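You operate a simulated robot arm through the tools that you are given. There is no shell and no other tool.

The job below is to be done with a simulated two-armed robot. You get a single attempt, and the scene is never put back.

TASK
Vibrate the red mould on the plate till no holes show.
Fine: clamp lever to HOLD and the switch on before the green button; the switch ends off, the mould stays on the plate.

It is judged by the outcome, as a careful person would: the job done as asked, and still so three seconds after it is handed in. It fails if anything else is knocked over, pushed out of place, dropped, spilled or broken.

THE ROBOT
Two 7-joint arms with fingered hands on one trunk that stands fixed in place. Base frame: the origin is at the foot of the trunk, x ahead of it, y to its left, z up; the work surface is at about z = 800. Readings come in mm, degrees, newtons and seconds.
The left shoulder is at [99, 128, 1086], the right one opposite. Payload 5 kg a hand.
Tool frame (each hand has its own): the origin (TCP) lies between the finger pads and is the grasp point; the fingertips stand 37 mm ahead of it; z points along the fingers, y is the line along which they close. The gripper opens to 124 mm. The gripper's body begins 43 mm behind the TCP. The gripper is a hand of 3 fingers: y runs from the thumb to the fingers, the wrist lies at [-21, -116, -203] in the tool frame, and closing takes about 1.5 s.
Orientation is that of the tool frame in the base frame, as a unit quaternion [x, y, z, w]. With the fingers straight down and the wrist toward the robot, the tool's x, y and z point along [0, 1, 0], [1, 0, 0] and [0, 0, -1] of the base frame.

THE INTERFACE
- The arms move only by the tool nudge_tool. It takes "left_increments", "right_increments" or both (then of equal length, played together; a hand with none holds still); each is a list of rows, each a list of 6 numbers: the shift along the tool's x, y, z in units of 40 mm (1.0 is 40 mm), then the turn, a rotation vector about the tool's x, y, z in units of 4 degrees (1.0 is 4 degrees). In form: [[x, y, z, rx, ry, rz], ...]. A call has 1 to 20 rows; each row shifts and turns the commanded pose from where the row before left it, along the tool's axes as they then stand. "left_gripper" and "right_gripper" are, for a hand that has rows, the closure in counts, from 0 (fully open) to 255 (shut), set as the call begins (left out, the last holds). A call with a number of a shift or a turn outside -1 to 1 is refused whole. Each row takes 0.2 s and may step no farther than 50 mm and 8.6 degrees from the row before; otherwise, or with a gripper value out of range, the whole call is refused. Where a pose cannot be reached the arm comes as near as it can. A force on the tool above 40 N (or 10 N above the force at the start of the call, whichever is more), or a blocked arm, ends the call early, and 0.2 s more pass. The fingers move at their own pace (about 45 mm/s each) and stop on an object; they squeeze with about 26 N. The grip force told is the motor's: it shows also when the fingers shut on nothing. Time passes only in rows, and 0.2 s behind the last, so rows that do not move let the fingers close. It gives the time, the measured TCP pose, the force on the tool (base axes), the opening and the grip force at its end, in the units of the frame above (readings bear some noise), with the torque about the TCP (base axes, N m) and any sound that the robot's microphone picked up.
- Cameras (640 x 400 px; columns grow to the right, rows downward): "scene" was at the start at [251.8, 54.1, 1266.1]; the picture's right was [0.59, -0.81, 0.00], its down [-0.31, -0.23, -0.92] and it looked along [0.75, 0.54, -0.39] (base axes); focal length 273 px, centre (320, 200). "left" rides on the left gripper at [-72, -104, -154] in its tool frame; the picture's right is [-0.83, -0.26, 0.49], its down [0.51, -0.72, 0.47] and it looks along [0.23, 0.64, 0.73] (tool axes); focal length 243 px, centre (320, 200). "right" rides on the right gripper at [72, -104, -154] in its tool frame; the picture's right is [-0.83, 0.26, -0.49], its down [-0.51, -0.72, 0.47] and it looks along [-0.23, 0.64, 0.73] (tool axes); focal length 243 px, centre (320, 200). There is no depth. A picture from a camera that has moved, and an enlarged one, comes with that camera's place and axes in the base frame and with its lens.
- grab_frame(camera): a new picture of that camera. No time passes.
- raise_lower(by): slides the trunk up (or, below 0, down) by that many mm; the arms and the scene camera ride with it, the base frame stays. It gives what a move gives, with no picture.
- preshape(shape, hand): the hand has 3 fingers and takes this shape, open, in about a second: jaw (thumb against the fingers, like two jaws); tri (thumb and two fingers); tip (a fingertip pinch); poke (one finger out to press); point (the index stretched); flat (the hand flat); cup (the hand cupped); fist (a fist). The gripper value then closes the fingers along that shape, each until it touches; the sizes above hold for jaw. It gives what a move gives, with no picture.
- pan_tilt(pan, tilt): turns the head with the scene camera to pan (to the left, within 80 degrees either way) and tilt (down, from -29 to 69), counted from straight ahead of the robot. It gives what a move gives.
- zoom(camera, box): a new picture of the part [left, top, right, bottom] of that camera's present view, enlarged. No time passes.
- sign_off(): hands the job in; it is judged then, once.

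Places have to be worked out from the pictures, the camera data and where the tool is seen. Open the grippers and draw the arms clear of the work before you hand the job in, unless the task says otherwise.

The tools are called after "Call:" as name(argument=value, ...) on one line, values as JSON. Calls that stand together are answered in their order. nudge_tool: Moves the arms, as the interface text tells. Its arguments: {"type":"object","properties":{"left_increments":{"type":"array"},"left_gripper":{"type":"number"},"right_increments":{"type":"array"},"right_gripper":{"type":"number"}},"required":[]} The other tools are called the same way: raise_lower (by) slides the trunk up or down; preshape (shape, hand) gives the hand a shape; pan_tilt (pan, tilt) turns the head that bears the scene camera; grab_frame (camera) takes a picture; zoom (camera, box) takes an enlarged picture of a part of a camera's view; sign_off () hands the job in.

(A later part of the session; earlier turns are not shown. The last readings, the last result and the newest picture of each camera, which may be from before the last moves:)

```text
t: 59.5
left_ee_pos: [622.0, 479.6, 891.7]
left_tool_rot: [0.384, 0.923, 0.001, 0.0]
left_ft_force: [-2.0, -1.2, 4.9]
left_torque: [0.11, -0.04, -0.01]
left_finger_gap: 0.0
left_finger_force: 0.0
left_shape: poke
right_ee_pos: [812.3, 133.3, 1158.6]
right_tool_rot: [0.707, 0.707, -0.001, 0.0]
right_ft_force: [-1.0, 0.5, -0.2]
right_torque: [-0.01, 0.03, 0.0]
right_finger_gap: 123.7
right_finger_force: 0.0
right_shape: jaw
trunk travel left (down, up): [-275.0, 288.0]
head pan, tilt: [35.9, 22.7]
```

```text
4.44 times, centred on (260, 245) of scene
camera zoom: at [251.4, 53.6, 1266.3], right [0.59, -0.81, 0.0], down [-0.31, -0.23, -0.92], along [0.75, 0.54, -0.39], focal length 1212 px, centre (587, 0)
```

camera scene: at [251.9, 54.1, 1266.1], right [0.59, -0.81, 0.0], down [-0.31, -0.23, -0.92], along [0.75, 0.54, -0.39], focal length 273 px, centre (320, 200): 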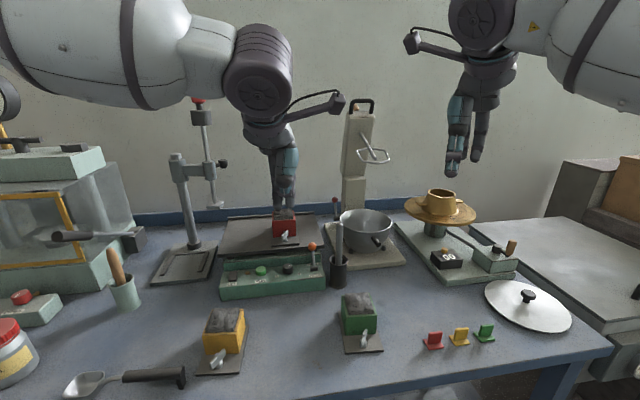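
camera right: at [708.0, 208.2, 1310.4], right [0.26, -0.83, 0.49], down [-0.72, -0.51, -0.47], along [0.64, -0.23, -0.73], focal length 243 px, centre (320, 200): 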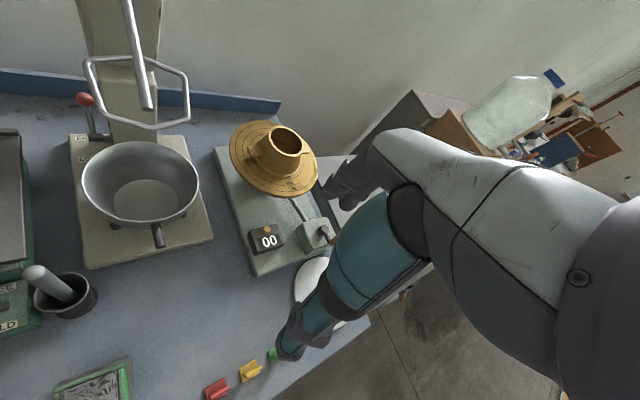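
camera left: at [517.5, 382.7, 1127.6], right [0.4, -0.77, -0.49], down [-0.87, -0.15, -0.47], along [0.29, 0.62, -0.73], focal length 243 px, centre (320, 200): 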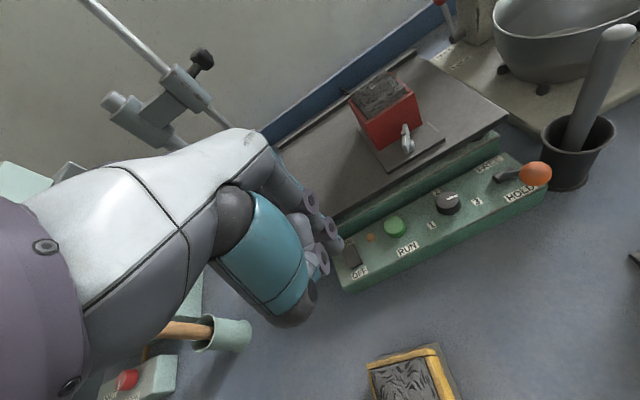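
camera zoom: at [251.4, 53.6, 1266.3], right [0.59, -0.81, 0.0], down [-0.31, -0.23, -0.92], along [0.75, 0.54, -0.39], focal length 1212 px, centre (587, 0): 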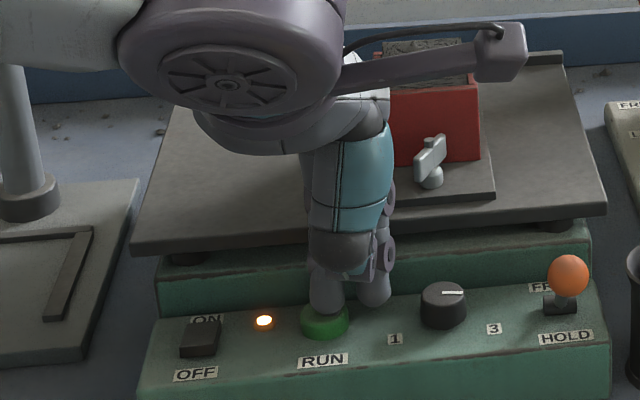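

The button is starting to go down (4.9 N) with no sound yet. A little further.

Call:
nudge_tool(left_increments=[[0, 0, 0.0375, 0, 0, 0], [0, 0, 0.0375, 0, 0, 0], [0, 0, 0, 0, 0, 0]])

Call:
zoom(camera="scene", box=[210, 190, 330, 290])

Call:
grab_frame(camera="left")

```text
t: 60.3
left_ee_pos: [622.4, 479.0, 888.1]
left_tool_rot: [0.385, 0.923, 0.001, 0.001]
left_ft_force: [-3.5, -3.6, 7.3]
left_torque: [0.15, -0.04, 0.07]
left_finger_gap: 0.2
left_finger_force: 0.1
left_shape: poke
right_ee_pos: [810.7, 132.8, 1158.2]
right_tool_rot: [0.708, 0.707, 0.001, -0.001]
right_ft_force: [0.0, 0.6, -0.1]
right_torque: [-0.02, 0.01, 0.06]
right_finger_gap: 123.6
right_finger_force: 0.0
right_shape: jaw
trunk travel left (down, up): [-275.0, 288.0]
head pan, tilt: [35.9, 22.7]
heard: click
```

```text
4.00 times, centred on (270, 240) of scene
camera zoom: at [250.9, 53.3, 1266.4], right [0.59, -0.81, 0.0], down [-0.31, -0.23, -0.92], along [0.75, 0.54, -0.38], focal length 1090 px, centre (520, 40)
```

zoom: 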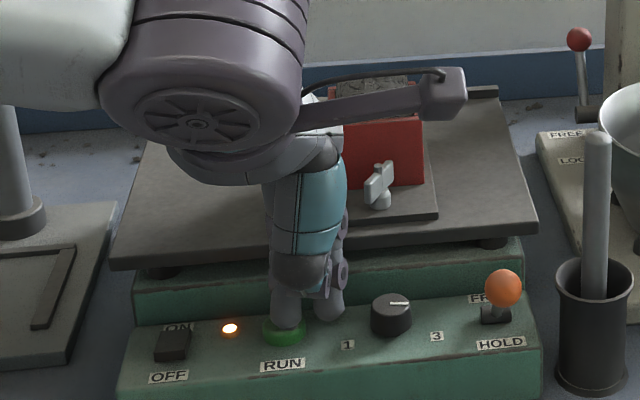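

```text
taken
camera left: at [599.4, 354.2, 1039.9], right [0.4, -0.77, -0.49], down [-0.87, -0.15, -0.47], along [0.29, 0.62, -0.73], focal length 243 px, centre (320, 200)
```

left: 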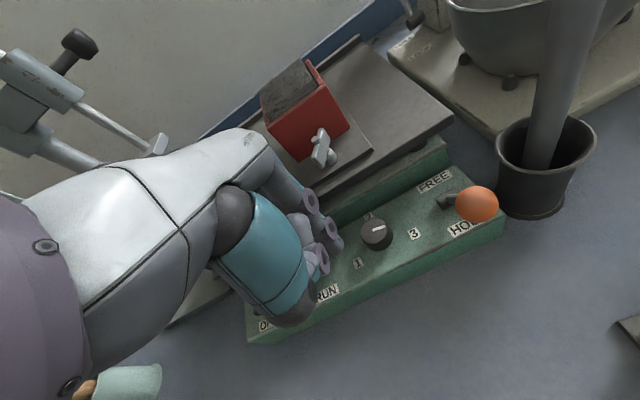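

A click was heard and the button is down. I'll release it by lifting straight up and listen whether the table is running.

Call:
nudge_tool(left_increments=[[0, 0, -0.3, 0, 0, 0], [0, 0, -0.5, 0, 0, 0]])

Call:
zoom(camera="scene", box=[210, 190, 330, 290])

Call:
zoom(camera="left", box=[240, 40, 400, 180])

```text
t: 60.9
left_ee_pos: [621.8, 480.6, 918.9]
left_tool_rot: [0.383, 0.924, 0.0, 0.0]
left_ft_force: [0.0, 0.2, -0.2]
left_torque: [0.04, -0.02, 0.02]
left_finger_gap: 0.0
left_finger_force: 0.0
left_shape: poke
right_ee_pos: [810.8, 133.9, 1158.2]
right_tool_rot: [0.707, 0.707, 0.0, 0.0]
right_ft_force: [-0.3, 0.2, 0.2]
right_torque: [0.01, -0.04, 0.02]
right_finger_gap: 123.8
right_finger_force: 0.1
right_shape: jaw
trunk travel left (down, up): [-275.0, 288.0]
head pan, tilt: [35.9, 22.7]
```

```text
4.00 times, centred on (270, 240) of scene
camera zoom: at [251.1, 53.5, 1266.4], right [0.59, -0.81, 0.0], down [-0.31, -0.23, -0.92], along [0.75, 0.54, -0.38], focal length 1090 px, centre (520, 40)
```

zoom: 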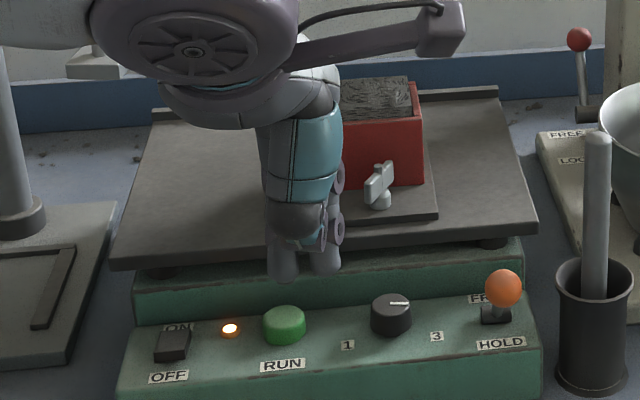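

```text
2.86 times, centred on (320, 110) of left
camera zoom: at [599.4, 354.3, 1071.5], right [0.4, -0.77, -0.49], down [-0.87, -0.15, -0.47], along [0.29, 0.62, -0.73], focal length 693 px, centre (320, 457)
```

zoom: 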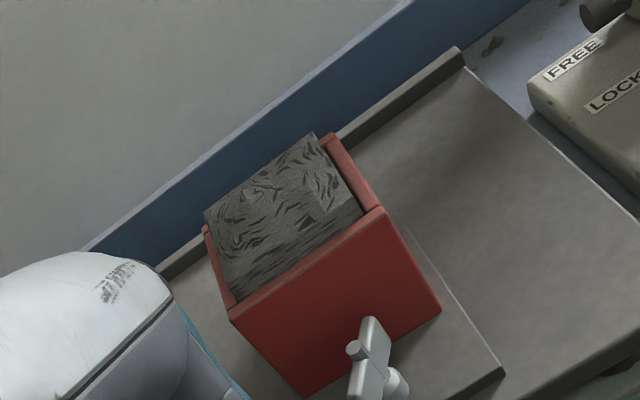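

No hum is reported after release. I'll wait a moment and compare the concrete surface to see if it is changing by itself.

Call:
zoom(camera="scene", box=[285, 200, 325, 240])

Call:
nudge_tool(left_increments=[[0, 0, 0, 0, 0, 0], [0, 0, 0, 0, 0, 0], [0, 0, 0, 0, 0, 0], [0, 0, 0, 0, 0, 0], [0, 0, 0, 0, 0, 0]])

Call:
zoom(camera="scene", box=[285, 200, 325, 240])

Call:
zoom(camera="left", box=[240, 40, 400, 180])

```text
10.00 times, centred on (305, 220) of scene
camera zoom: at [251.1, 53.5, 1266.4], right [0.59, -0.81, 0.0], down [-0.31, -0.23, -0.92], along [0.75, 0.54, -0.38], focal length 2726 px, centre (470, 0)
```

zoom: 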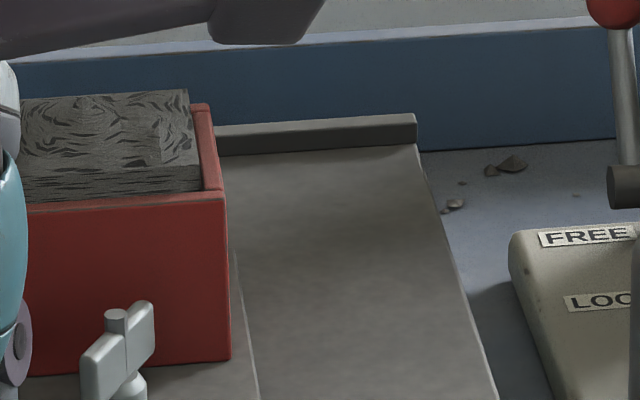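

```text
t: 62.1
left_ee_pos: [622.1, 480.8, 919.7]
left_tool_rot: [0.384, 0.923, 0.0, 0.0]
left_ft_force: [-0.5, 0.2, -0.7]
left_torque: [0.01, -0.01, 0.02]
left_finger_gap: 0.0
left_finger_force: 0.0
left_shape: poke
right_ee_pos: [811.6, 134.0, 1157.2]
right_tool_rot: [0.708, 0.706, 0.0, 0.0]
right_ft_force: [-0.9, -0.3, 0.6]
right_torque: [-0.02, -0.01, 0.0]
right_finger_gap: 123.6
right_finger_force: 0.1
right_shape: jaw
trunk travel left (down, up): [-275.0, 288.0]
head pan, tilt: [35.9, 22.7]
```

```text
10.00 times, centred on (305, 220) of scene
camera zoom: at [251.9, 54.1, 1266.1], right [0.59, -0.81, 0.0], down [-0.31, -0.23, -0.92], along [0.75, 0.54, -0.39], focal length 2726 px, centre (470, 0)
```

zoom: 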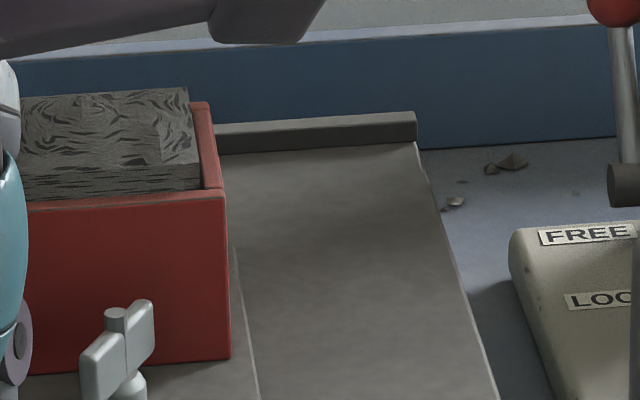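

```text
2.86 times, centred on (320, 110) of left
camera zoom: at [600.2, 354.9, 1071.0], right [0.4, -0.77, -0.49], down [-0.87, -0.15, -0.47], along [0.29, 0.62, -0.73], focal length 693 px, centre (320, 457)
```

zoom: 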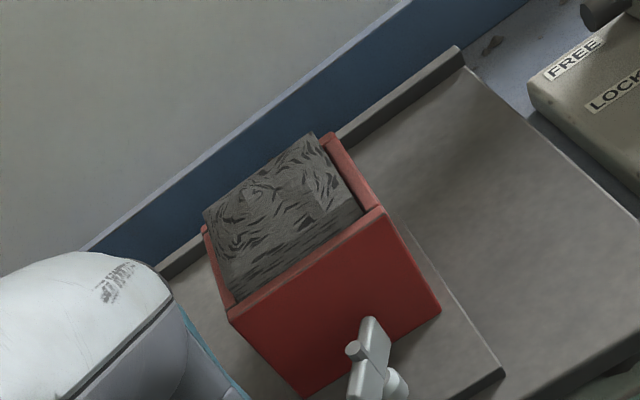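

The differences so far are within view jitter. I'll wait another two seconds and compare the surface again.

Call:
nudge_tool(left_increments=[[0, 0, 0, 0, 0, 0], [0, 0, 0, 0, 0, 0], [0, 0, 0, 0, 0, 0], [0, 0, 0, 0, 0, 0], [0, 0, 0, 0, 0, 0], [0, 0, 0, 0, 0, 0], [0, 0, 0, 0, 0, 0], [0, 0, 0, 0, 0, 0], [0, 0, 0, 0, 0, 0], [0, 0, 0, 0, 0, 0]])

Call:
zoom(camera="scene", box=[285, 200, 325, 240])

Call:
zoom(camera="left", box=[240, 40, 400, 180])

```text
t: 64.3
left_ee_pos: [623.6, 480.9, 919.0]
left_tool_rot: [0.384, 0.923, 0.0, 0.001]
left_ft_force: [-0.8, 0.2, -0.9]
left_torque: [0.0, -0.04, 0.02]
left_finger_gap: 0.0
left_finger_force: 0.0
left_shape: poke
right_ee_pos: [812.3, 134.6, 1157.6]
right_tool_rot: [0.707, 0.707, -0.001, 0.0]
right_ft_force: [-0.5, 0.3, -0.3]
right_torque: [0.02, 0.01, -0.03]
right_finger_gap: 123.8
right_finger_force: 0.1
right_shape: jaw
trunk travel left (down, up): [-275.0, 288.0]
head pan, tilt: [35.9, 22.7]
```

```text
10.00 times, centred on (305, 220) of scene
camera zoom: at [251.9, 54.1, 1266.1], right [0.59, -0.81, 0.0], down [-0.31, -0.23, -0.92], along [0.75, 0.54, -0.39], focal length 2726 px, centre (470, 0)
```

zoom: 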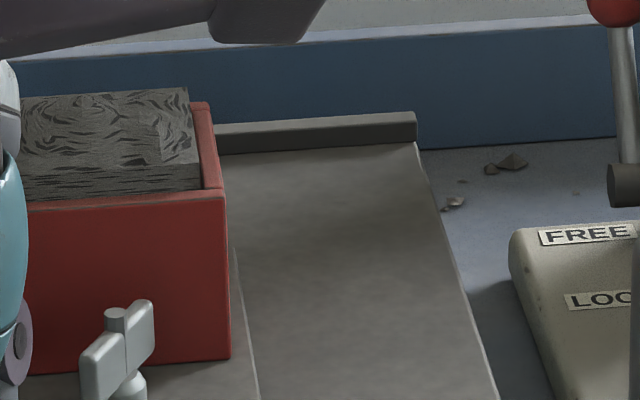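

```text
2.86 times, centred on (320, 110) of left
camera zoom: at [600.1, 354.8, 1071.1], right [0.4, -0.77, -0.49], down [-0.87, -0.15, -0.47], along [0.29, 0.62, -0.73], focal length 693 px, centre (320, 457)
```

zoom: 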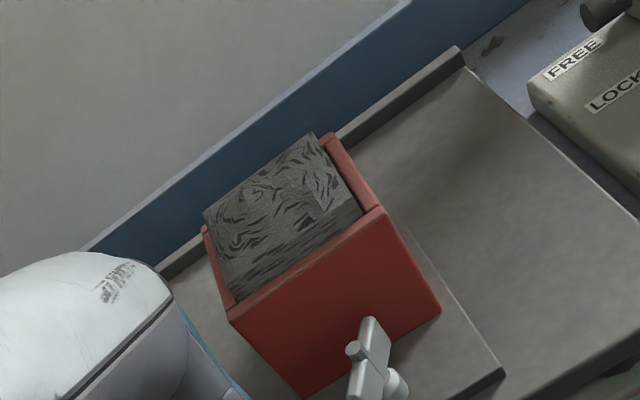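

The surface has not changed, so it's not running by itself — the button probably has to be held. I'll press it again to the click depth, hold for a second, and listen.

Call:
nudge_tool(left_increments=[[0, 0, 0.4, 0, 0, 0], [0, 0, 0.2, 0, 0, 0], [0, 0, 0.1, 0, 0, 0], [0, 0, 0.075, 0, 0, 0], [0, 0, 0, 0, 0, 0], [0, 0, 0, 0, 0, 0], [0, 0, 0, 0, 0, 0], [0, 0, 0, 0, 0, 0], [0, 0, 0, 0, 0, 0]])

Call:
zoom(camera="left", box=[240, 40, 400, 180])

Call:
zoom(camera="scene", box=[210, 190, 330, 290])

```text
t: 66.3
left_ee_pos: [621.6, 480.4, 888.9]
left_tool_rot: [0.384, 0.923, 0.0, 0.001]
left_ft_force: [-1.9, -2.1, 3.9]
left_torque: [0.05, 0.06, 0.02]
left_finger_gap: 0.0
left_finger_force: 0.0
left_shape: poke
right_ee_pos: [812.1, 133.0, 1158.3]
right_tool_rot: [0.707, 0.707, 0.0, 0.0]
right_ft_force: [0.2, -0.5, 0.2]
right_torque: [-0.02, -0.01, 0.05]
right_finger_gap: 123.5
right_finger_force: 0.2
right_shape: jaw
trunk travel left (down, up): [-275.0, 288.0]
head pan, tilt: [35.9, 22.7]
heard: click
```

```text
2.86 times, centred on (320, 110) of left
camera zoom: at [599.3, 354.3, 1040.9], right [0.4, -0.77, -0.49], down [-0.87, -0.15, -0.47], along [0.29, 0.62, -0.73], focal length 693 px, centre (320, 457)
```

zoom: 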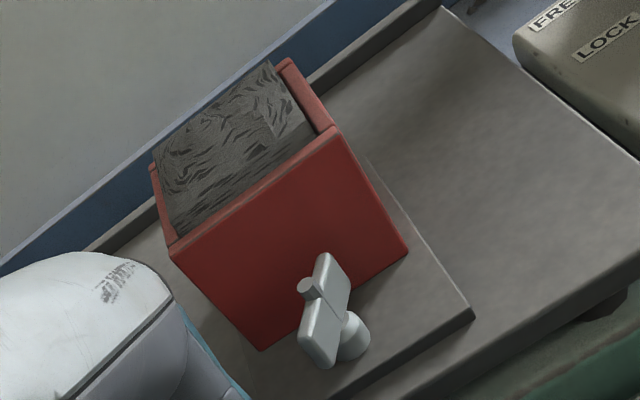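

```text
4.00 times, centred on (270, 240) of scene
camera zoom: at [251.2, 53.5, 1266.3], right [0.59, -0.81, 0.0], down [-0.31, -0.23, -0.92], along [0.75, 0.54, -0.38], focal length 1090 px, centre (520, 40)
```

zoom: 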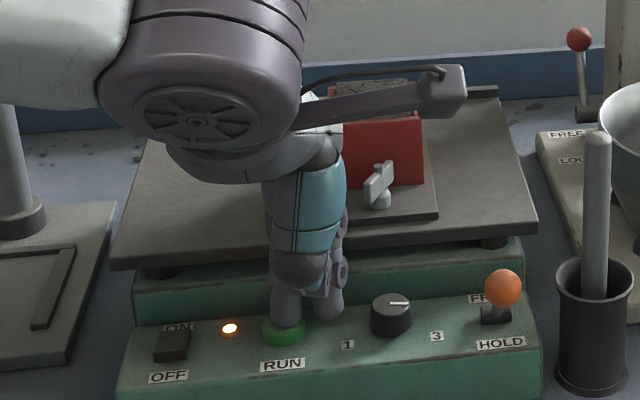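

A second click, but no hum reported. I'll zoom in tightly on the concrete itself to judge whether the surface is gradually closing.

Call:
zoom(camera="left", box=[270, 50, 330, 105])

Call:
nudge_tool(left_increments=[[0, 0, 0, 0, 0, 0], [0, 0, 0, 0, 0, 0], [0, 0, 0, 0, 0, 0], [0, 0, 0, 0, 0, 0]])

Call:
zoom(camera="left", box=[270, 50, 330, 105])

```text
7.27 times, centred on (300, 78) of left
camera zoom: at [599.3, 354.3, 1040.9], right [0.4, -0.77, -0.49], down [-0.87, -0.15, -0.47], along [0.29, 0.62, -0.73], focal length 1764 px, centre (466, 1091)
```

zoom: 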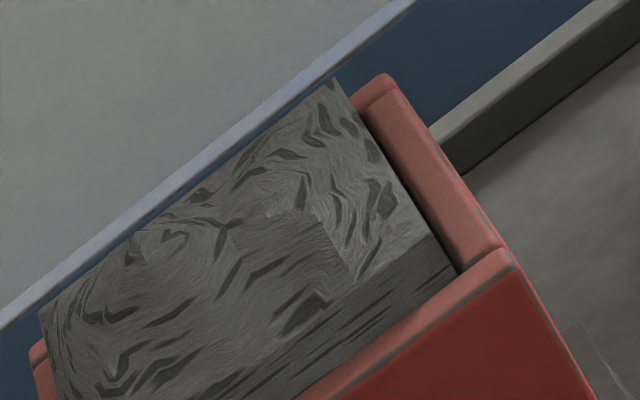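

```text
t: 67.3
left_ee_pos: [623.2, 479.8, 889.8]
left_tool_rot: [0.384, 0.923, 0.0, 0.0]
left_ft_force: [-0.9, -2.7, 5.4]
left_torque: [0.09, -0.02, 0.01]
left_finger_gap: 0.0
left_finger_force: 0.0
left_shape: poke
right_ee_pos: [811.5, 132.9, 1158.2]
right_tool_rot: [0.707, 0.707, 0.0, 0.0]
right_ft_force: [-0.2, -0.1, -0.1]
right_torque: [0.0, 0.02, 0.01]
right_finger_gap: 123.5
right_finger_force: 0.1
right_shape: jaw
trunk travel left (down, up): [-275.0, 288.0]
head pan, tilt: [35.9, 22.7]
```

```text
7.27 times, centred on (300, 78) of left
camera zoom: at [599.3, 354.3, 1040.8], right [0.4, -0.77, -0.49], down [-0.87, -0.15, -0.47], along [0.29, 0.62, -0.73], focal length 1764 px, centre (466, 1091)
```

zoom: 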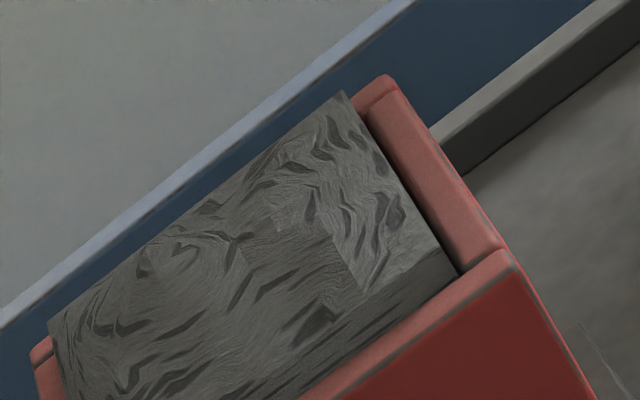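

Comparing the two, the heap has sunk slightly during that second: it vibrates while the button is held. I'll keep holding and check about every second.

Call:
nudge_tool(left_increments=[[0, 0, 0, 0, 0, 0], [0, 0, 0, 0, 0, 0], [0, 0, 0, 0, 0, 0], [0, 0, 0, 0, 0, 0], [0, 0, 0, 0, 0, 0]])

Call:
zoom(camera="left", box=[270, 50, 330, 105])

```text
t: 68.5
left_ee_pos: [621.4, 479.5, 888.8]
left_tool_rot: [0.385, 0.923, 0.0, 0.0]
left_ft_force: [-2.0, -2.3, 5.4]
left_torque: [0.1, -0.04, 0.05]
left_finger_gap: 0.0
left_finger_force: 0.0
left_shape: poke
right_ee_pos: [811.5, 133.5, 1158.3]
right_tool_rot: [0.707, 0.707, 0.0, 0.0]
right_ft_force: [0.4, -0.3, -0.7]
right_torque: [-0.01, 0.01, 0.01]
right_finger_gap: 123.6
right_finger_force: 0.0
right_shape: jaw
trunk travel left (down, up): [-275.0, 288.0]
head pan, tilt: [35.9, 22.7]
```

```text
7.27 times, centred on (300, 78) of left
camera zoom: at [599.3, 354.3, 1040.8], right [0.4, -0.77, -0.49], down [-0.87, -0.15, -0.47], along [0.29, 0.62, -0.73], focal length 1764 px, centre (466, 1091)
```

zoom: 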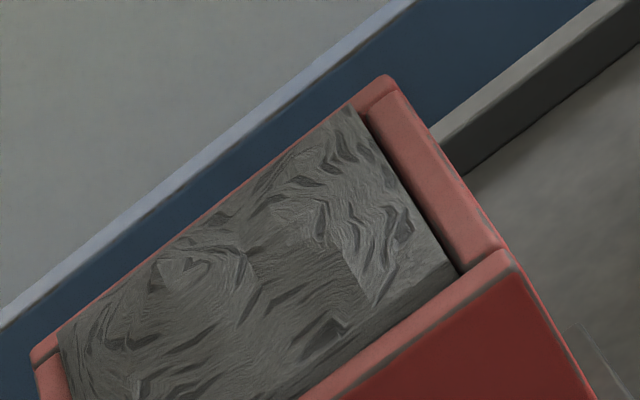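

The heap is sinking steadily and the back wall's rim now shows. I'll keep holding and watching.

Call:
nudge_tool(left_increments=[[0, 0, 0, 0, 0, 0], [0, 0, 0, 0, 0, 0], [0, 0, 0, 0, 0, 0], [0, 0, 0, 0, 0, 0], [0, 0, 0, 0, 0, 0]])

Call:
zoom(camera="left", box=[270, 50, 330, 105])

```text
t: 69.7
left_ee_pos: [621.4, 480.4, 887.9]
left_tool_rot: [0.384, 0.923, -0.001, -0.001]
left_ft_force: [-1.8, -1.7, 3.9]
left_torque: [0.09, -0.02, 0.02]
left_finger_gap: 0.0
left_finger_force: 0.1
left_shape: poke
right_ee_pos: [810.4, 132.7, 1157.8]
right_tool_rot: [0.707, 0.707, 0.0, 0.0]
right_ft_force: [0.4, 0.0, -0.4]
right_torque: [-0.01, 0.0, 0.0]
right_finger_gap: 123.4
right_finger_force: 0.1
right_shape: jaw
trunk travel left (down, up): [-275.0, 288.0]
head pan, tilt: [35.9, 22.7]
```

```text
7.27 times, centred on (300, 78) of left
camera zoom: at [599.3, 354.3, 1040.8], right [0.4, -0.77, -0.49], down [-0.87, -0.15, -0.47], along [0.29, 0.62, -0.73], focal length 1764 px, centre (466, 1091)
```

zoom: 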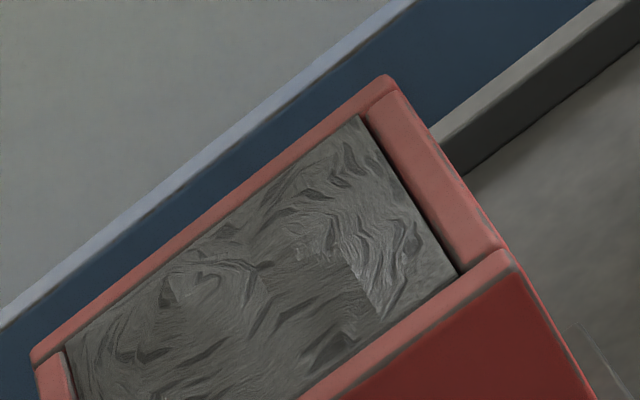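

The concrete is nearly level with the rim now and the dark pits are fading. I'll hold on in short spells.

Call:
nudge_tool(left_increments=[[0, 0, 0, 0, 0, 0], [0, 0, 0, 0, 0, 0], [0, 0, 0, 0, 0, 0], [0, 0, 0, 0, 0, 0]])

Call:
zoom(camera="left", box=[270, 50, 330, 105])

```text
t: 70.7
left_ee_pos: [621.4, 479.4, 888.7]
left_tool_rot: [0.384, 0.923, 0.0, 0.0]
left_ft_force: [-2.3, -2.1, 5.2]
left_torque: [0.11, -0.02, 0.01]
left_finger_gap: 0.0
left_finger_force: 0.1
left_shape: poke
right_ee_pos: [811.6, 133.8, 1157.9]
right_tool_rot: [0.707, 0.707, 0.0, 0.0]
right_ft_force: [-0.4, -0.6, 0.2]
right_torque: [0.05, 0.04, 0.02]
right_finger_gap: 123.5
right_finger_force: 0.2
right_shape: jaw
trunk travel left (down, up): [-275.0, 288.0]
head pan, tilt: [35.9, 22.7]
```

```text
7.27 times, centred on (300, 78) of left
camera zoom: at [599.3, 354.3, 1040.8], right [0.4, -0.77, -0.49], down [-0.87, -0.15, -0.47], along [0.29, 0.62, -0.73], focal length 1764 px, centre (466, 1091)
```

zoom: 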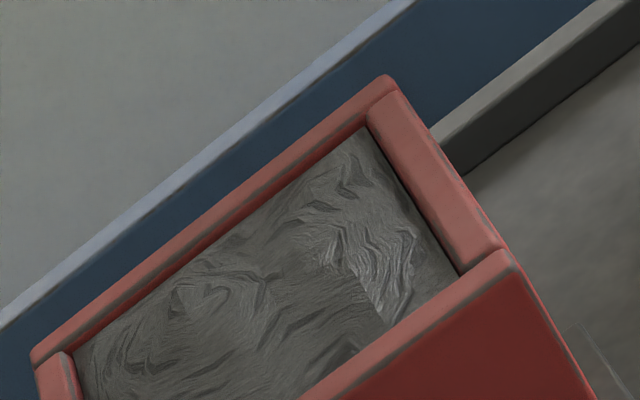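

The surface is getting wet and smoother, with the pits now shallow. I'll continue holding about 0.8 s more at a time.

Call:
nudge_tool(left_increments=[[0, 0, 0, 0, 0, 0], [0, 0, 0, 0, 0, 0], [0, 0, 0, 0, 0, 0]])

Call:
zoom(camera="left", box=[270, 50, 330, 105])

```text
t: 71.5
left_ee_pos: [621.2, 479.7, 888.6]
left_tool_rot: [0.385, 0.923, 0.0, 0.0]
left_ft_force: [-2.0, -1.8, 5.1]
left_torque: [0.07, -0.05, 0.03]
left_finger_gap: 0.0
left_finger_force: 0.1
left_shape: poke
right_ee_pos: [811.1, 132.9, 1158.4]
right_tool_rot: [0.707, 0.707, -0.001, 0.0]
right_ft_force: [0.3, 0.4, 0.1]
right_torque: [-0.01, 0.03, 0.04]
right_finger_gap: 124.0
right_finger_force: 0.0
right_shape: jaw
trunk travel left (down, up): [-275.0, 288.0]
head pan, tilt: [35.9, 22.7]
```

```text
7.27 times, centred on (300, 78) of left
camera zoom: at [599.3, 354.3, 1040.8], right [0.4, -0.77, -0.49], down [-0.87, -0.15, -0.47], along [0.29, 0.62, -0.73], focal length 1764 px, centre (466, 1091)
```

zoom: 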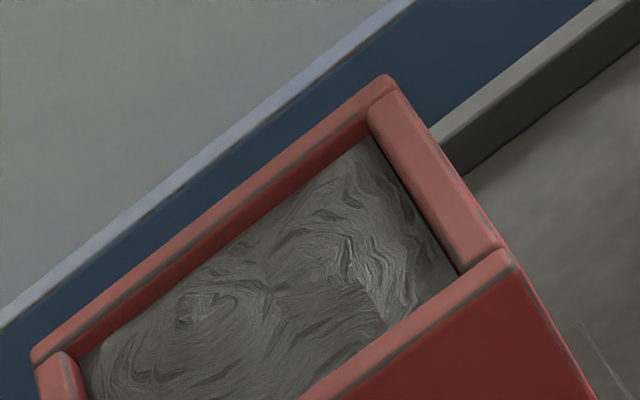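

Pits are fainter still, though some dark marks remain. I'll hold another 0.8 s.

Call:
nudge_tool(left_increments=[[0, 0, 0, 0, 0, 0], [0, 0, 0, 0, 0, 0], [0, 0, 0, 0, 0, 0]])

Call:
zoom(camera="left", box=[270, 50, 330, 105])

```text
t: 72.3
left_ee_pos: [622.1, 479.7, 888.6]
left_tool_rot: [0.384, 0.923, 0.0, 0.0]
left_ft_force: [-2.3, -2.1, 4.8]
left_torque: [0.09, -0.04, 0.04]
left_finger_gap: 0.1
left_finger_force: 0.1
left_shape: poke
right_ee_pos: [811.0, 133.3, 1158.7]
right_tool_rot: [0.707, 0.707, 0.0, 0.0]
right_ft_force: [-0.1, 0.7, -0.6]
right_torque: [0.01, 0.02, -0.01]
right_finger_gap: 124.0
right_finger_force: 0.1
right_shape: jaw
trunk travel left (down, up): [-275.0, 288.0]
head pan, tilt: [35.9, 22.7]
```

```text
7.27 times, centred on (300, 78) of left
camera zoom: at [599.3, 354.3, 1040.8], right [0.4, -0.77, -0.49], down [-0.87, -0.15, -0.47], along [0.29, 0.62, -0.73], focal length 1764 px, centre (466, 1091)
```

zoom: 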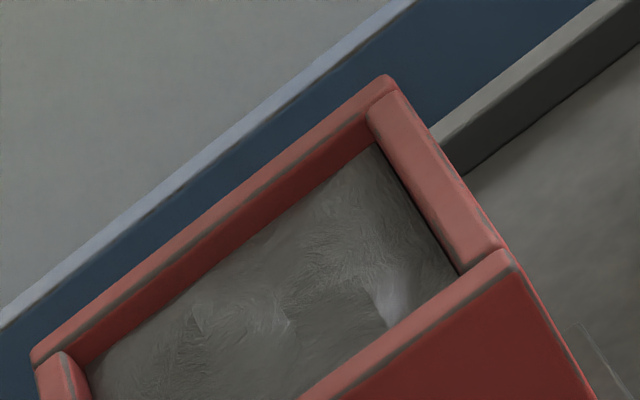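

The surface has turned smooth and the dark holes are gone. I'll release the button right away by lifting straight up, then inspect the whole surface.

Call:
nudge_tool(left_increments=[[0, 0, -0.4, 0, 0, 0], [0, 0, -0.8, 0, 0, 0]])

Call:
zoom(camera="left", box=[260, 60, 340, 130])

Call:
zoom(camera="scene", box=[270, 195, 330, 240])

```text
t: 72.9
left_ee_pos: [623.0, 479.5, 936.6]
left_tool_rot: [0.384, 0.923, 0.0, 0.0]
left_ft_force: [-0.1, -0.3, 0.7]
left_torque: [-0.02, 0.0, 0.0]
left_finger_gap: 0.3
left_finger_force: 0.0
left_shape: poke
right_ee_pos: [812.3, 132.2, 1159.3]
right_tool_rot: [0.707, 0.707, 0.0, 0.001]
right_ft_force: [-1.2, -1.1, 0.3]
right_torque: [0.0, -0.01, 0.0]
right_finger_gap: 123.6
right_finger_force: 0.1
right_shape: jaw
trunk travel left (down, up): [-275.0, 288.0]
head pan, tilt: [35.9, 22.7]
```

```text
5.71 times, centred on (300, 95) of left
camera zoom: at [599.6, 354.0, 1089.0], right [0.4, -0.77, -0.49], down [-0.87, -0.15, -0.47], along [0.29, 0.62, -0.73], focal length 1386 px, centre (434, 800)
```

zoom: 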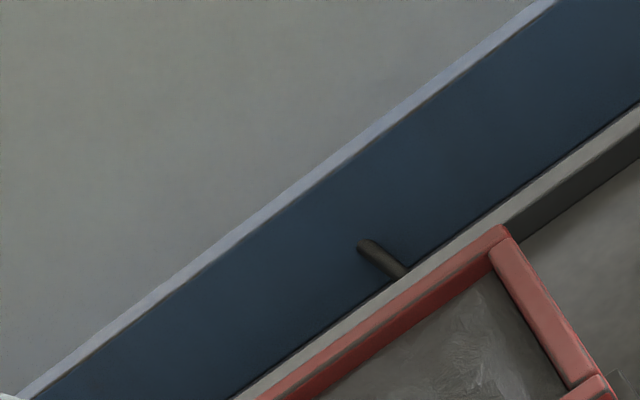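

```text
8.89 times, centred on (300, 218) of scene
camera zoom: at [250.9, 53.2, 1266.4], right [0.59, -0.81, 0.0], down [-0.31, -0.23, -0.92], along [0.75, 0.54, -0.38], focal length 2423 px, centre (498, 44)
```

zoom: 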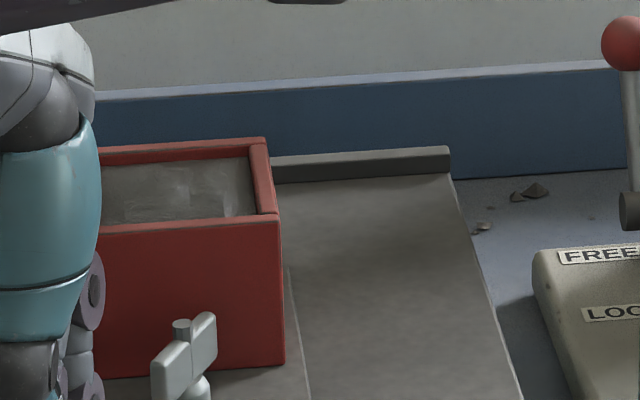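

The surface looks level and smooth from the head camera. I'll take a closer look from the hand camera over the whole mould before switching off.

Call:
zoom(camera="left", box=[275, 90, 345, 150])

Call:
zoom(camera="scene", box=[210, 190, 330, 290])

```text
6.67 times, centred on (310, 120) of left
camera zoom: at [599.6, 354.0, 1089.0], right [0.4, -0.77, -0.49], down [-0.87, -0.15, -0.47], along [0.29, 0.62, -0.73], focal length 1618 px, centre (387, 733)
```

zoom: 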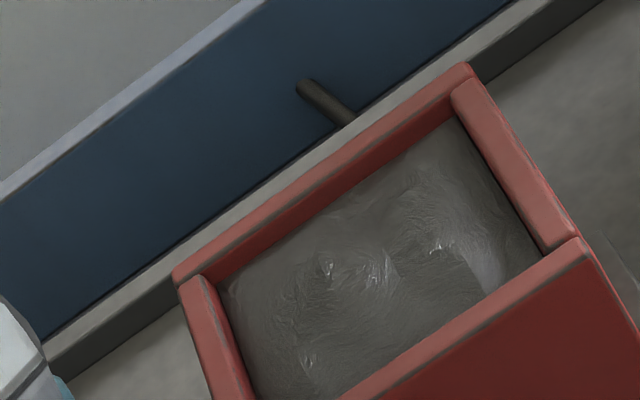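

```text
4.00 times, centred on (270, 240) of scene
camera zoom: at [250.9, 53.2, 1266.4], right [0.59, -0.81, 0.0], down [-0.31, -0.23, -0.92], along [0.75, 0.54, -0.38], focal length 1090 px, centre (520, 40)
```

zoom: 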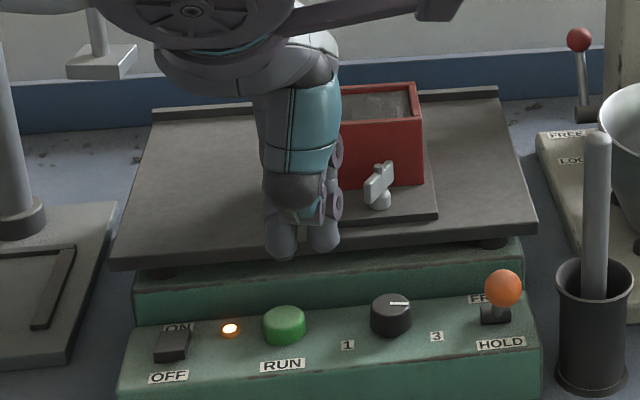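

No holes remain; the surface is closed and smooth. Now I'll move left to the rocker's front (OFF) half, which stands raised, and come down to just above it.

Call:
nudge_tool(left_increments=[[0.57, -0.12, 0, 0, 0, 0], [0.57, -0.12, 0, 0, 0, 0], [0.57, -0.12, 0, 0, 0, 0], [0.56, -0.115, 0, 0, 0, 0], [0, 0, 0.4, 0, 0, 0], [0, 0, 0.3, 0, 0, 0], [0, 0, 0, 0, 0, 0]])

Call:
zoom(camera="scene", box=[200, 230, 270, 290])

Call:
zoom(camera="left", box=[240, 140, 440, 300])

```text
t: 74.5
left_ee_pos: [545.3, 528.2, 909.9]
left_tool_rot: [0.384, 0.923, 0.001, 0.0]
left_ft_force: [-1.1, -1.7, -0.5]
left_torque: [0.11, -0.01, 0.06]
left_finger_gap: 0.4
left_finger_force: 0.1
left_shape: poke
right_ee_pos: [811.9, 129.4, 1159.1]
right_tool_rot: [0.708, 0.706, 0.001, -0.001]
right_ft_force: [-0.7, -0.8, 0.7]
right_torque: [0.14, -0.06, 0.0]
right_finger_gap: 123.8
right_finger_force: 0.1
right_shape: jaw
trunk travel left (down, up): [-275.0, 288.0]
head pan, tilt: [35.9, 22.7]
```

```text
6.67 times, centred on (235, 260) of scene
camera zoom: at [250.4, 49.9, 1265.9], right [0.59, -0.81, 0.0], down [-0.31, -0.22, -0.92], along [0.75, 0.54, -0.38], focal length 1817 px, centre (887, -200)
```

zoom: 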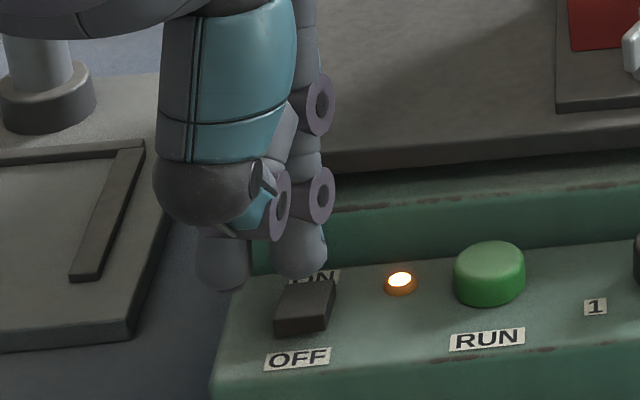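

```text
2.50 times, centred on (340, 220) of left
camera zoom: at [521.6, 401.8, 1060.8], right [0.4, -0.77, -0.49], down [-0.87, -0.15, -0.47], along [0.29, 0.62, -0.73], focal length 606 px, centre (270, 150)
```

zoom: 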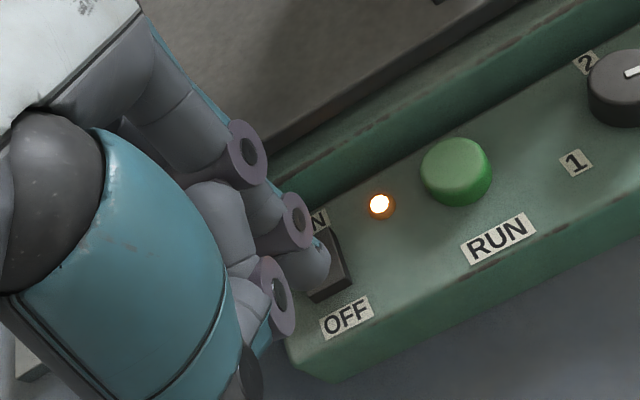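

The right fingertip is above the raised OFF half, about 6–8 mm from the pivot. I'll nudge 2 mm back, settle, and press down in small steps.

Call:
nudge_tool(left_increments=[[0, 0.05, 0.1, 0, 0, 0], [0, 0, 0.1, 0, 0, 0], [0, 0, 0.05, 0, 0, 0], [0, 0, 0.0375, 0, 0, 0], [0, 0, 0.0375, 0, 0, 0], [0, 0, 0, 0, 0, 0]])

Call:
zoom(camera="scene", box=[200, 230, 270, 290])

```text
t: 75.9
left_ee_pos: [545.8, 533.8, 895.5]
left_tool_rot: [0.384, 0.923, 0.0, 0.0]
left_ft_force: [0.6, -0.5, -0.2]
left_torque: [0.0, 0.04, -0.01]
left_finger_gap: 0.1
left_finger_force: 0.0
left_shape: poke
right_ee_pos: [812.9, 134.5, 1156.9]
right_tool_rot: [0.707, 0.707, 0.0, 0.0]
right_ft_force: [1.3, 0.3, -0.3]
right_torque: [0.02, 0.0, -0.06]
right_finger_gap: 123.9
right_finger_force: 0.0
right_shape: jaw
trunk travel left (down, up): [-275.0, 288.0]
head pan, tilt: [35.9, 22.7]
```

```text
6.67 times, centred on (235, 260) of scene
camera zoom: at [252.5, 54.5, 1266.0], right [0.59, -0.81, 0.0], down [-0.31, -0.23, -0.92], along [0.75, 0.54, -0.39], focal length 1817 px, centre (887, -200)
```

zoom: 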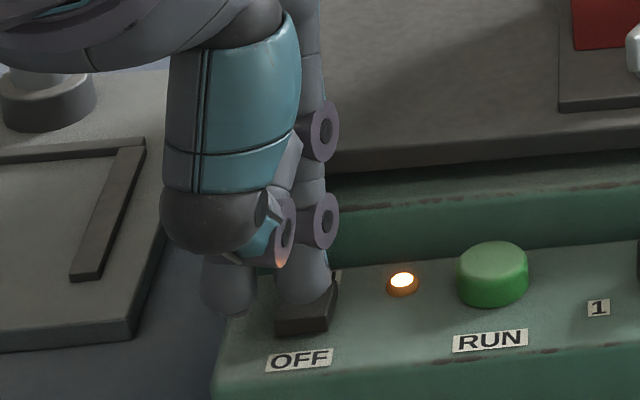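

After settling, the fingertip sits about 3 mm too close to the pivot and slightly left. I'll correct that and press on.

Call:
nudge_tool(left_increments=[[-0.06, -0.09, 0, 0, 0, 0], [0, 0, 0.0375, 0, 0, 0], [0, 0, 0.0375, 0, 0, 0], [0, 0, 0.0375, 0, 0, 0], [0, 0, 0, 0, 0, 0]])

Call:
zoom(camera="scene", box=[200, 230, 270, 290])

```text
t: 77.1
left_ee_pos: [544.0, 527.8, 893.9]
left_tool_rot: [0.384, 0.923, 0.004, -0.002]
left_ft_force: [0.5, -0.3, -0.1]
left_torque: [0.0, -0.03, 0.0]
left_finger_gap: 0.1
left_finger_force: 0.1
left_shape: poke
right_ee_pos: [811.5, 131.4, 1159.1]
right_tool_rot: [0.707, 0.707, 0.001, -0.001]
right_ft_force: [0.0, 0.3, -0.6]
right_torque: [-0.04, 0.0, 0.0]
right_finger_gap: 123.6
right_finger_force: 0.0
right_shape: jaw
trunk travel left (down, up): [-275.0, 288.0]
head pan, tilt: [35.9, 22.7]
```

```text
6.67 times, centred on (235, 260) of scene
camera zoom: at [250.6, 51.6, 1266.9], right [0.59, -0.81, 0.0], down [-0.31, -0.22, -0.92], along [0.75, 0.54, -0.38], focal length 1817 px, centre (887, -200)
```

zoom: 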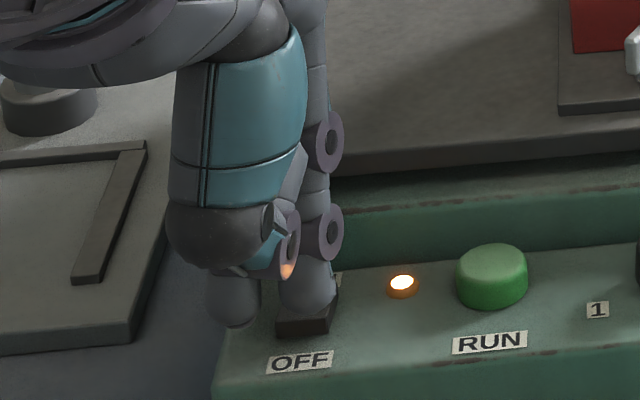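

Force reads zero but the trunk seems to be swaying slightly. I'll hold still for a second to let it settle and re-read.

Call:
nudge_tool(left_increments=[[0, 0, 0, 0, 0, 0], [0, 0, 0, 0, 0, 0], [0, 0, 0, 0, 0, 0], [0, 0, 0, 0, 0, 0]])

Call:
grab_frame(camera="scene")

Call:
grab_frame(camera="left")

```text
t: 78.1
left_ee_pos: [545.8, 528.2, 893.4]
left_tool_rot: [0.384, 0.923, 0.004, -0.001]
left_ft_force: [-0.2, 0.3, 0.0]
left_torque: [-0.02, 0.01, -0.01]
left_finger_gap: 0.2
left_finger_force: 0.1
left_shape: poke
right_ee_pos: [811.3, 130.6, 1159.1]
right_tool_rot: [0.707, 0.707, 0.001, 0.0]
right_ft_force: [0.1, 0.1, -0.6]
right_torque: [0.02, -0.02, -0.01]
right_finger_gap: 124.0
right_finger_force: 0.0
right_shape: jaw
trunk travel left (down, up): [-275.0, 288.0]
head pan, tilt: [35.9, 22.7]
```

```text
taken
camera scene: at [250.7, 51.2, 1266.6], right [0.59, -0.81, 0.0], down [-0.31, -0.22, -0.92], along [0.75, 0.54, -0.38], focal length 273 px, centre (320, 200)
```

scene: 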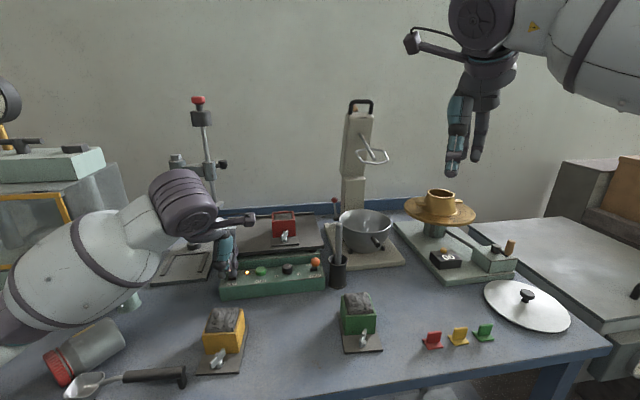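

```text
taken
camera left: at [522.2, 400.7, 1045.4], right [0.4, -0.77, -0.5], down [-0.87, -0.14, -0.47], along [0.29, 0.62, -0.73], focal length 243 px, centre (320, 200)
```

left: 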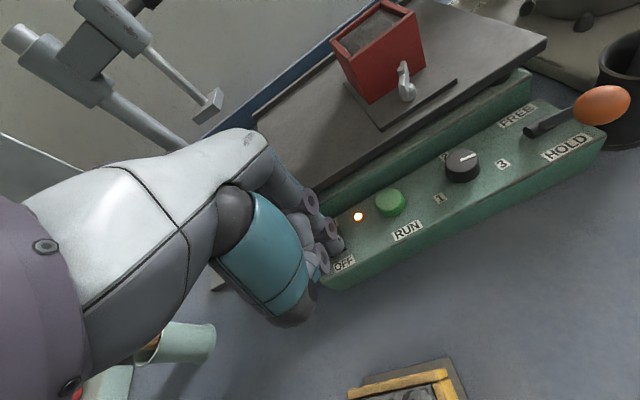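

The head view shows my left forearm has dropped low at the far left, and it's touching the red-lidded jar, which now looks tipped. I'll zoom in before moving anything.

Call:
zoom(camera="scene", box=[0, 260, 200, 400])

Call:
zoom(camera="left", box=[60, 240, 300, 400])

```text
2.86 times, centred on (100, 330) of scene
camera zoom: at [250.7, 51.2, 1266.6], right [0.59, -0.81, 0.0], down [-0.31, -0.22, -0.92], along [0.75, 0.54, -0.38], focal length 779 px, centre (949, -171)
```

zoom: 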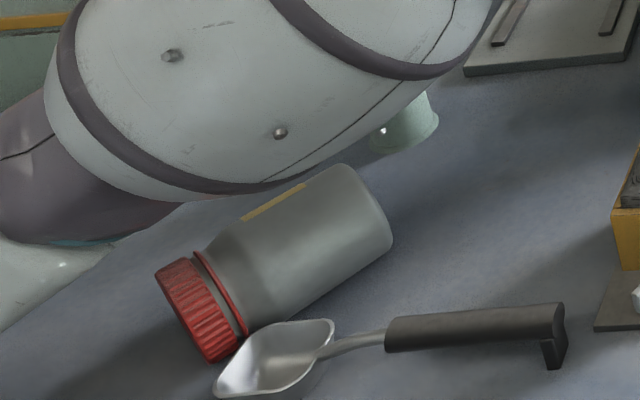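

```text
2.50 times, centred on (180, 320) of left
camera zoom: at [522.2, 400.7, 1045.4], right [0.4, -0.77, -0.5], down [-0.87, -0.14, -0.47], along [0.29, 0.62, -0.73], focal length 606 px, centre (670, -100)
```

zoom: 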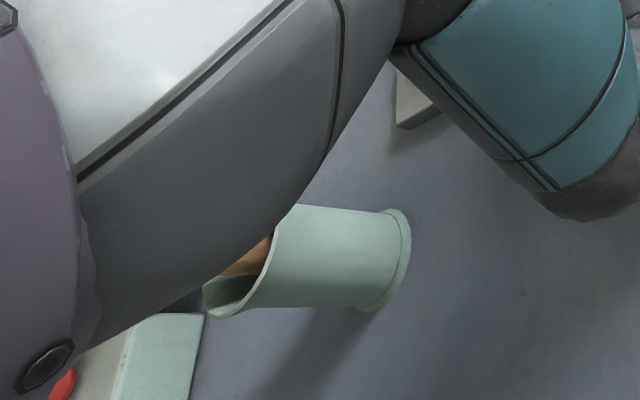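

My forearm has knocked the red-lidded jar onto its side, and it's pressing near the green tool cup. I'll stop pressing and back the hand up in small steps, checking that the forearm rises off them and doesn't drag them further.

Call:
nudge_tool(left_increments=[[0, 0, -0.3, 0, 0, 0], [0, 0, -0.3, 0, 0, 0]])

Call:
grab_frame(camera="scene")

Call:
zoom(camera="scene", box=[0, 260, 200, 400])

```text
t: 78.7
left_ee_pos: [546.5, 528.4, 913.6]
left_tool_rot: [0.384, 0.923, -0.001, 0.001]
left_ft_force: [0.0, -0.2, 0.3]
left_torque: [-0.02, 0.02, 0.0]
left_finger_gap: 0.0
left_finger_force: 0.0
left_shape: poke
right_ee_pos: [812.9, 135.7, 1157.0]
right_tool_rot: [0.707, 0.707, -0.001, 0.0]
right_ft_force: [0.1, 0.7, 1.0]
right_torque: [0.01, 0.01, -0.01]
right_finger_gap: 124.0
right_finger_force: 0.1
right_shape: jaw
trunk travel left (down, up): [-275.0, 288.0]
head pan, tilt: [35.9, 22.7]
```

```text
taken
camera scene: at [252.6, 54.6, 1265.6], right [0.59, -0.81, 0.0], down [-0.31, -0.23, -0.92], along [0.75, 0.54, -0.39], focal length 273 px, centre (320, 200)
```

scene: 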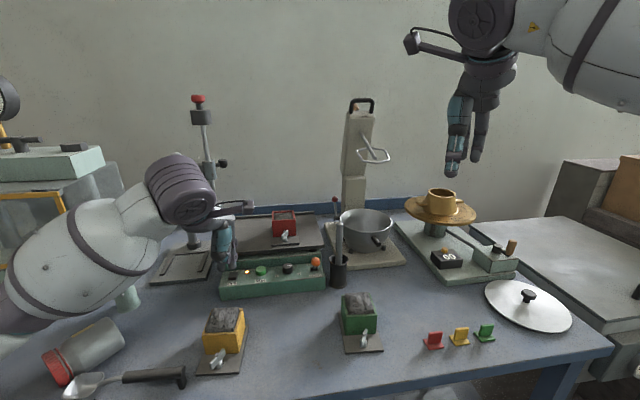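

```text
2.86 times, centred on (100, 330) of scene
camera zoom: at [252.6, 54.6, 1265.6], right [0.59, -0.81, 0.0], down [-0.31, -0.23, -0.92], along [0.75, 0.54, -0.39], focal length 779 px, centre (949, -171)
```

zoom: 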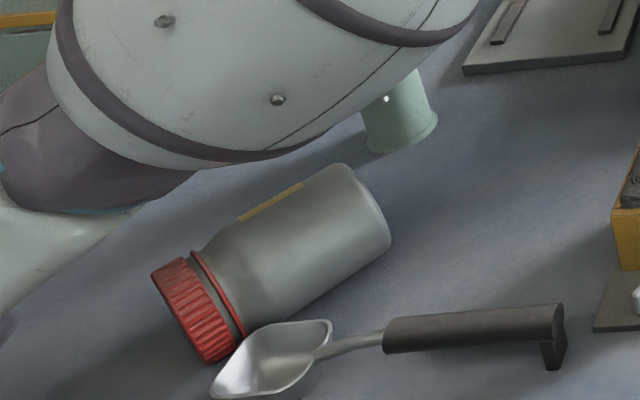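

Lifting freed the forearm; the cup looks upright again but the jar lies on its side, lid still on. I'll keep lifting to uncover the whole left side.

Call:
nudge_tool(left_increments=[[0, 0, -0.5, 0, 0, 0], [0, 0, -0.6, 0, 0, 0], [0, 0, -0.6, 0, 0, 0], [0, 0, -0.6, 0, 0, 0], [0, 0, -0.6, 0, 0, 0]])

Call:
grab_frame(camera="scene")

Call:
zoom(camera="scene", box=[0, 230, 200, 400])

```text
t: 79.9
left_ee_pos: [546.0, 529.4, 1030.8]
left_tool_rot: [0.385, 0.923, 0.0, 0.0]
left_ft_force: [-0.7, -0.5, 0.6]
left_torque: [0.01, 0.03, -0.03]
left_finger_gap: 0.0
left_finger_force: 0.0
left_shape: poke
right_ee_pos: [812.0, 133.8, 1157.5]
right_tool_rot: [0.707, 0.707, 0.0, 0.0]
right_ft_force: [-0.2, 0.1, 0.3]
right_torque: [0.01, -0.02, 0.04]
right_finger_gap: 124.0
right_finger_force: 0.1
right_shape: jaw
trunk travel left (down, up): [-275.0, 288.0]
head pan, tilt: [35.9, 22.7]
```

```text
taken
camera scene: at [251.3, 53.4, 1266.3], right [0.59, -0.81, 0.0], down [-0.31, -0.23, -0.92], along [0.75, 0.54, -0.38], focal length 273 px, centre (320, 200)
```

scene: 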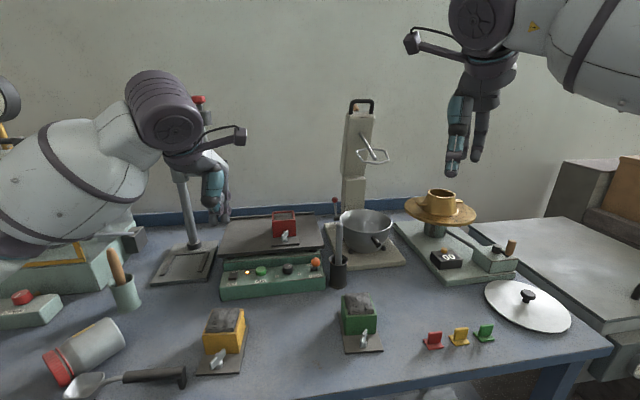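

```text
2.35 times, centred on (100, 315) of scene
camera zoom: at [251.3, 53.4, 1266.3], right [0.59, -0.81, 0.0], down [-0.31, -0.23, -0.92], along [0.75, 0.54, -0.38], focal length 641 px, centre (838, -71)
```

zoom: 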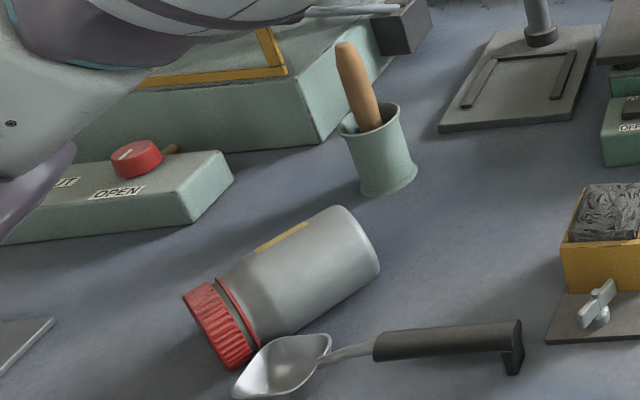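

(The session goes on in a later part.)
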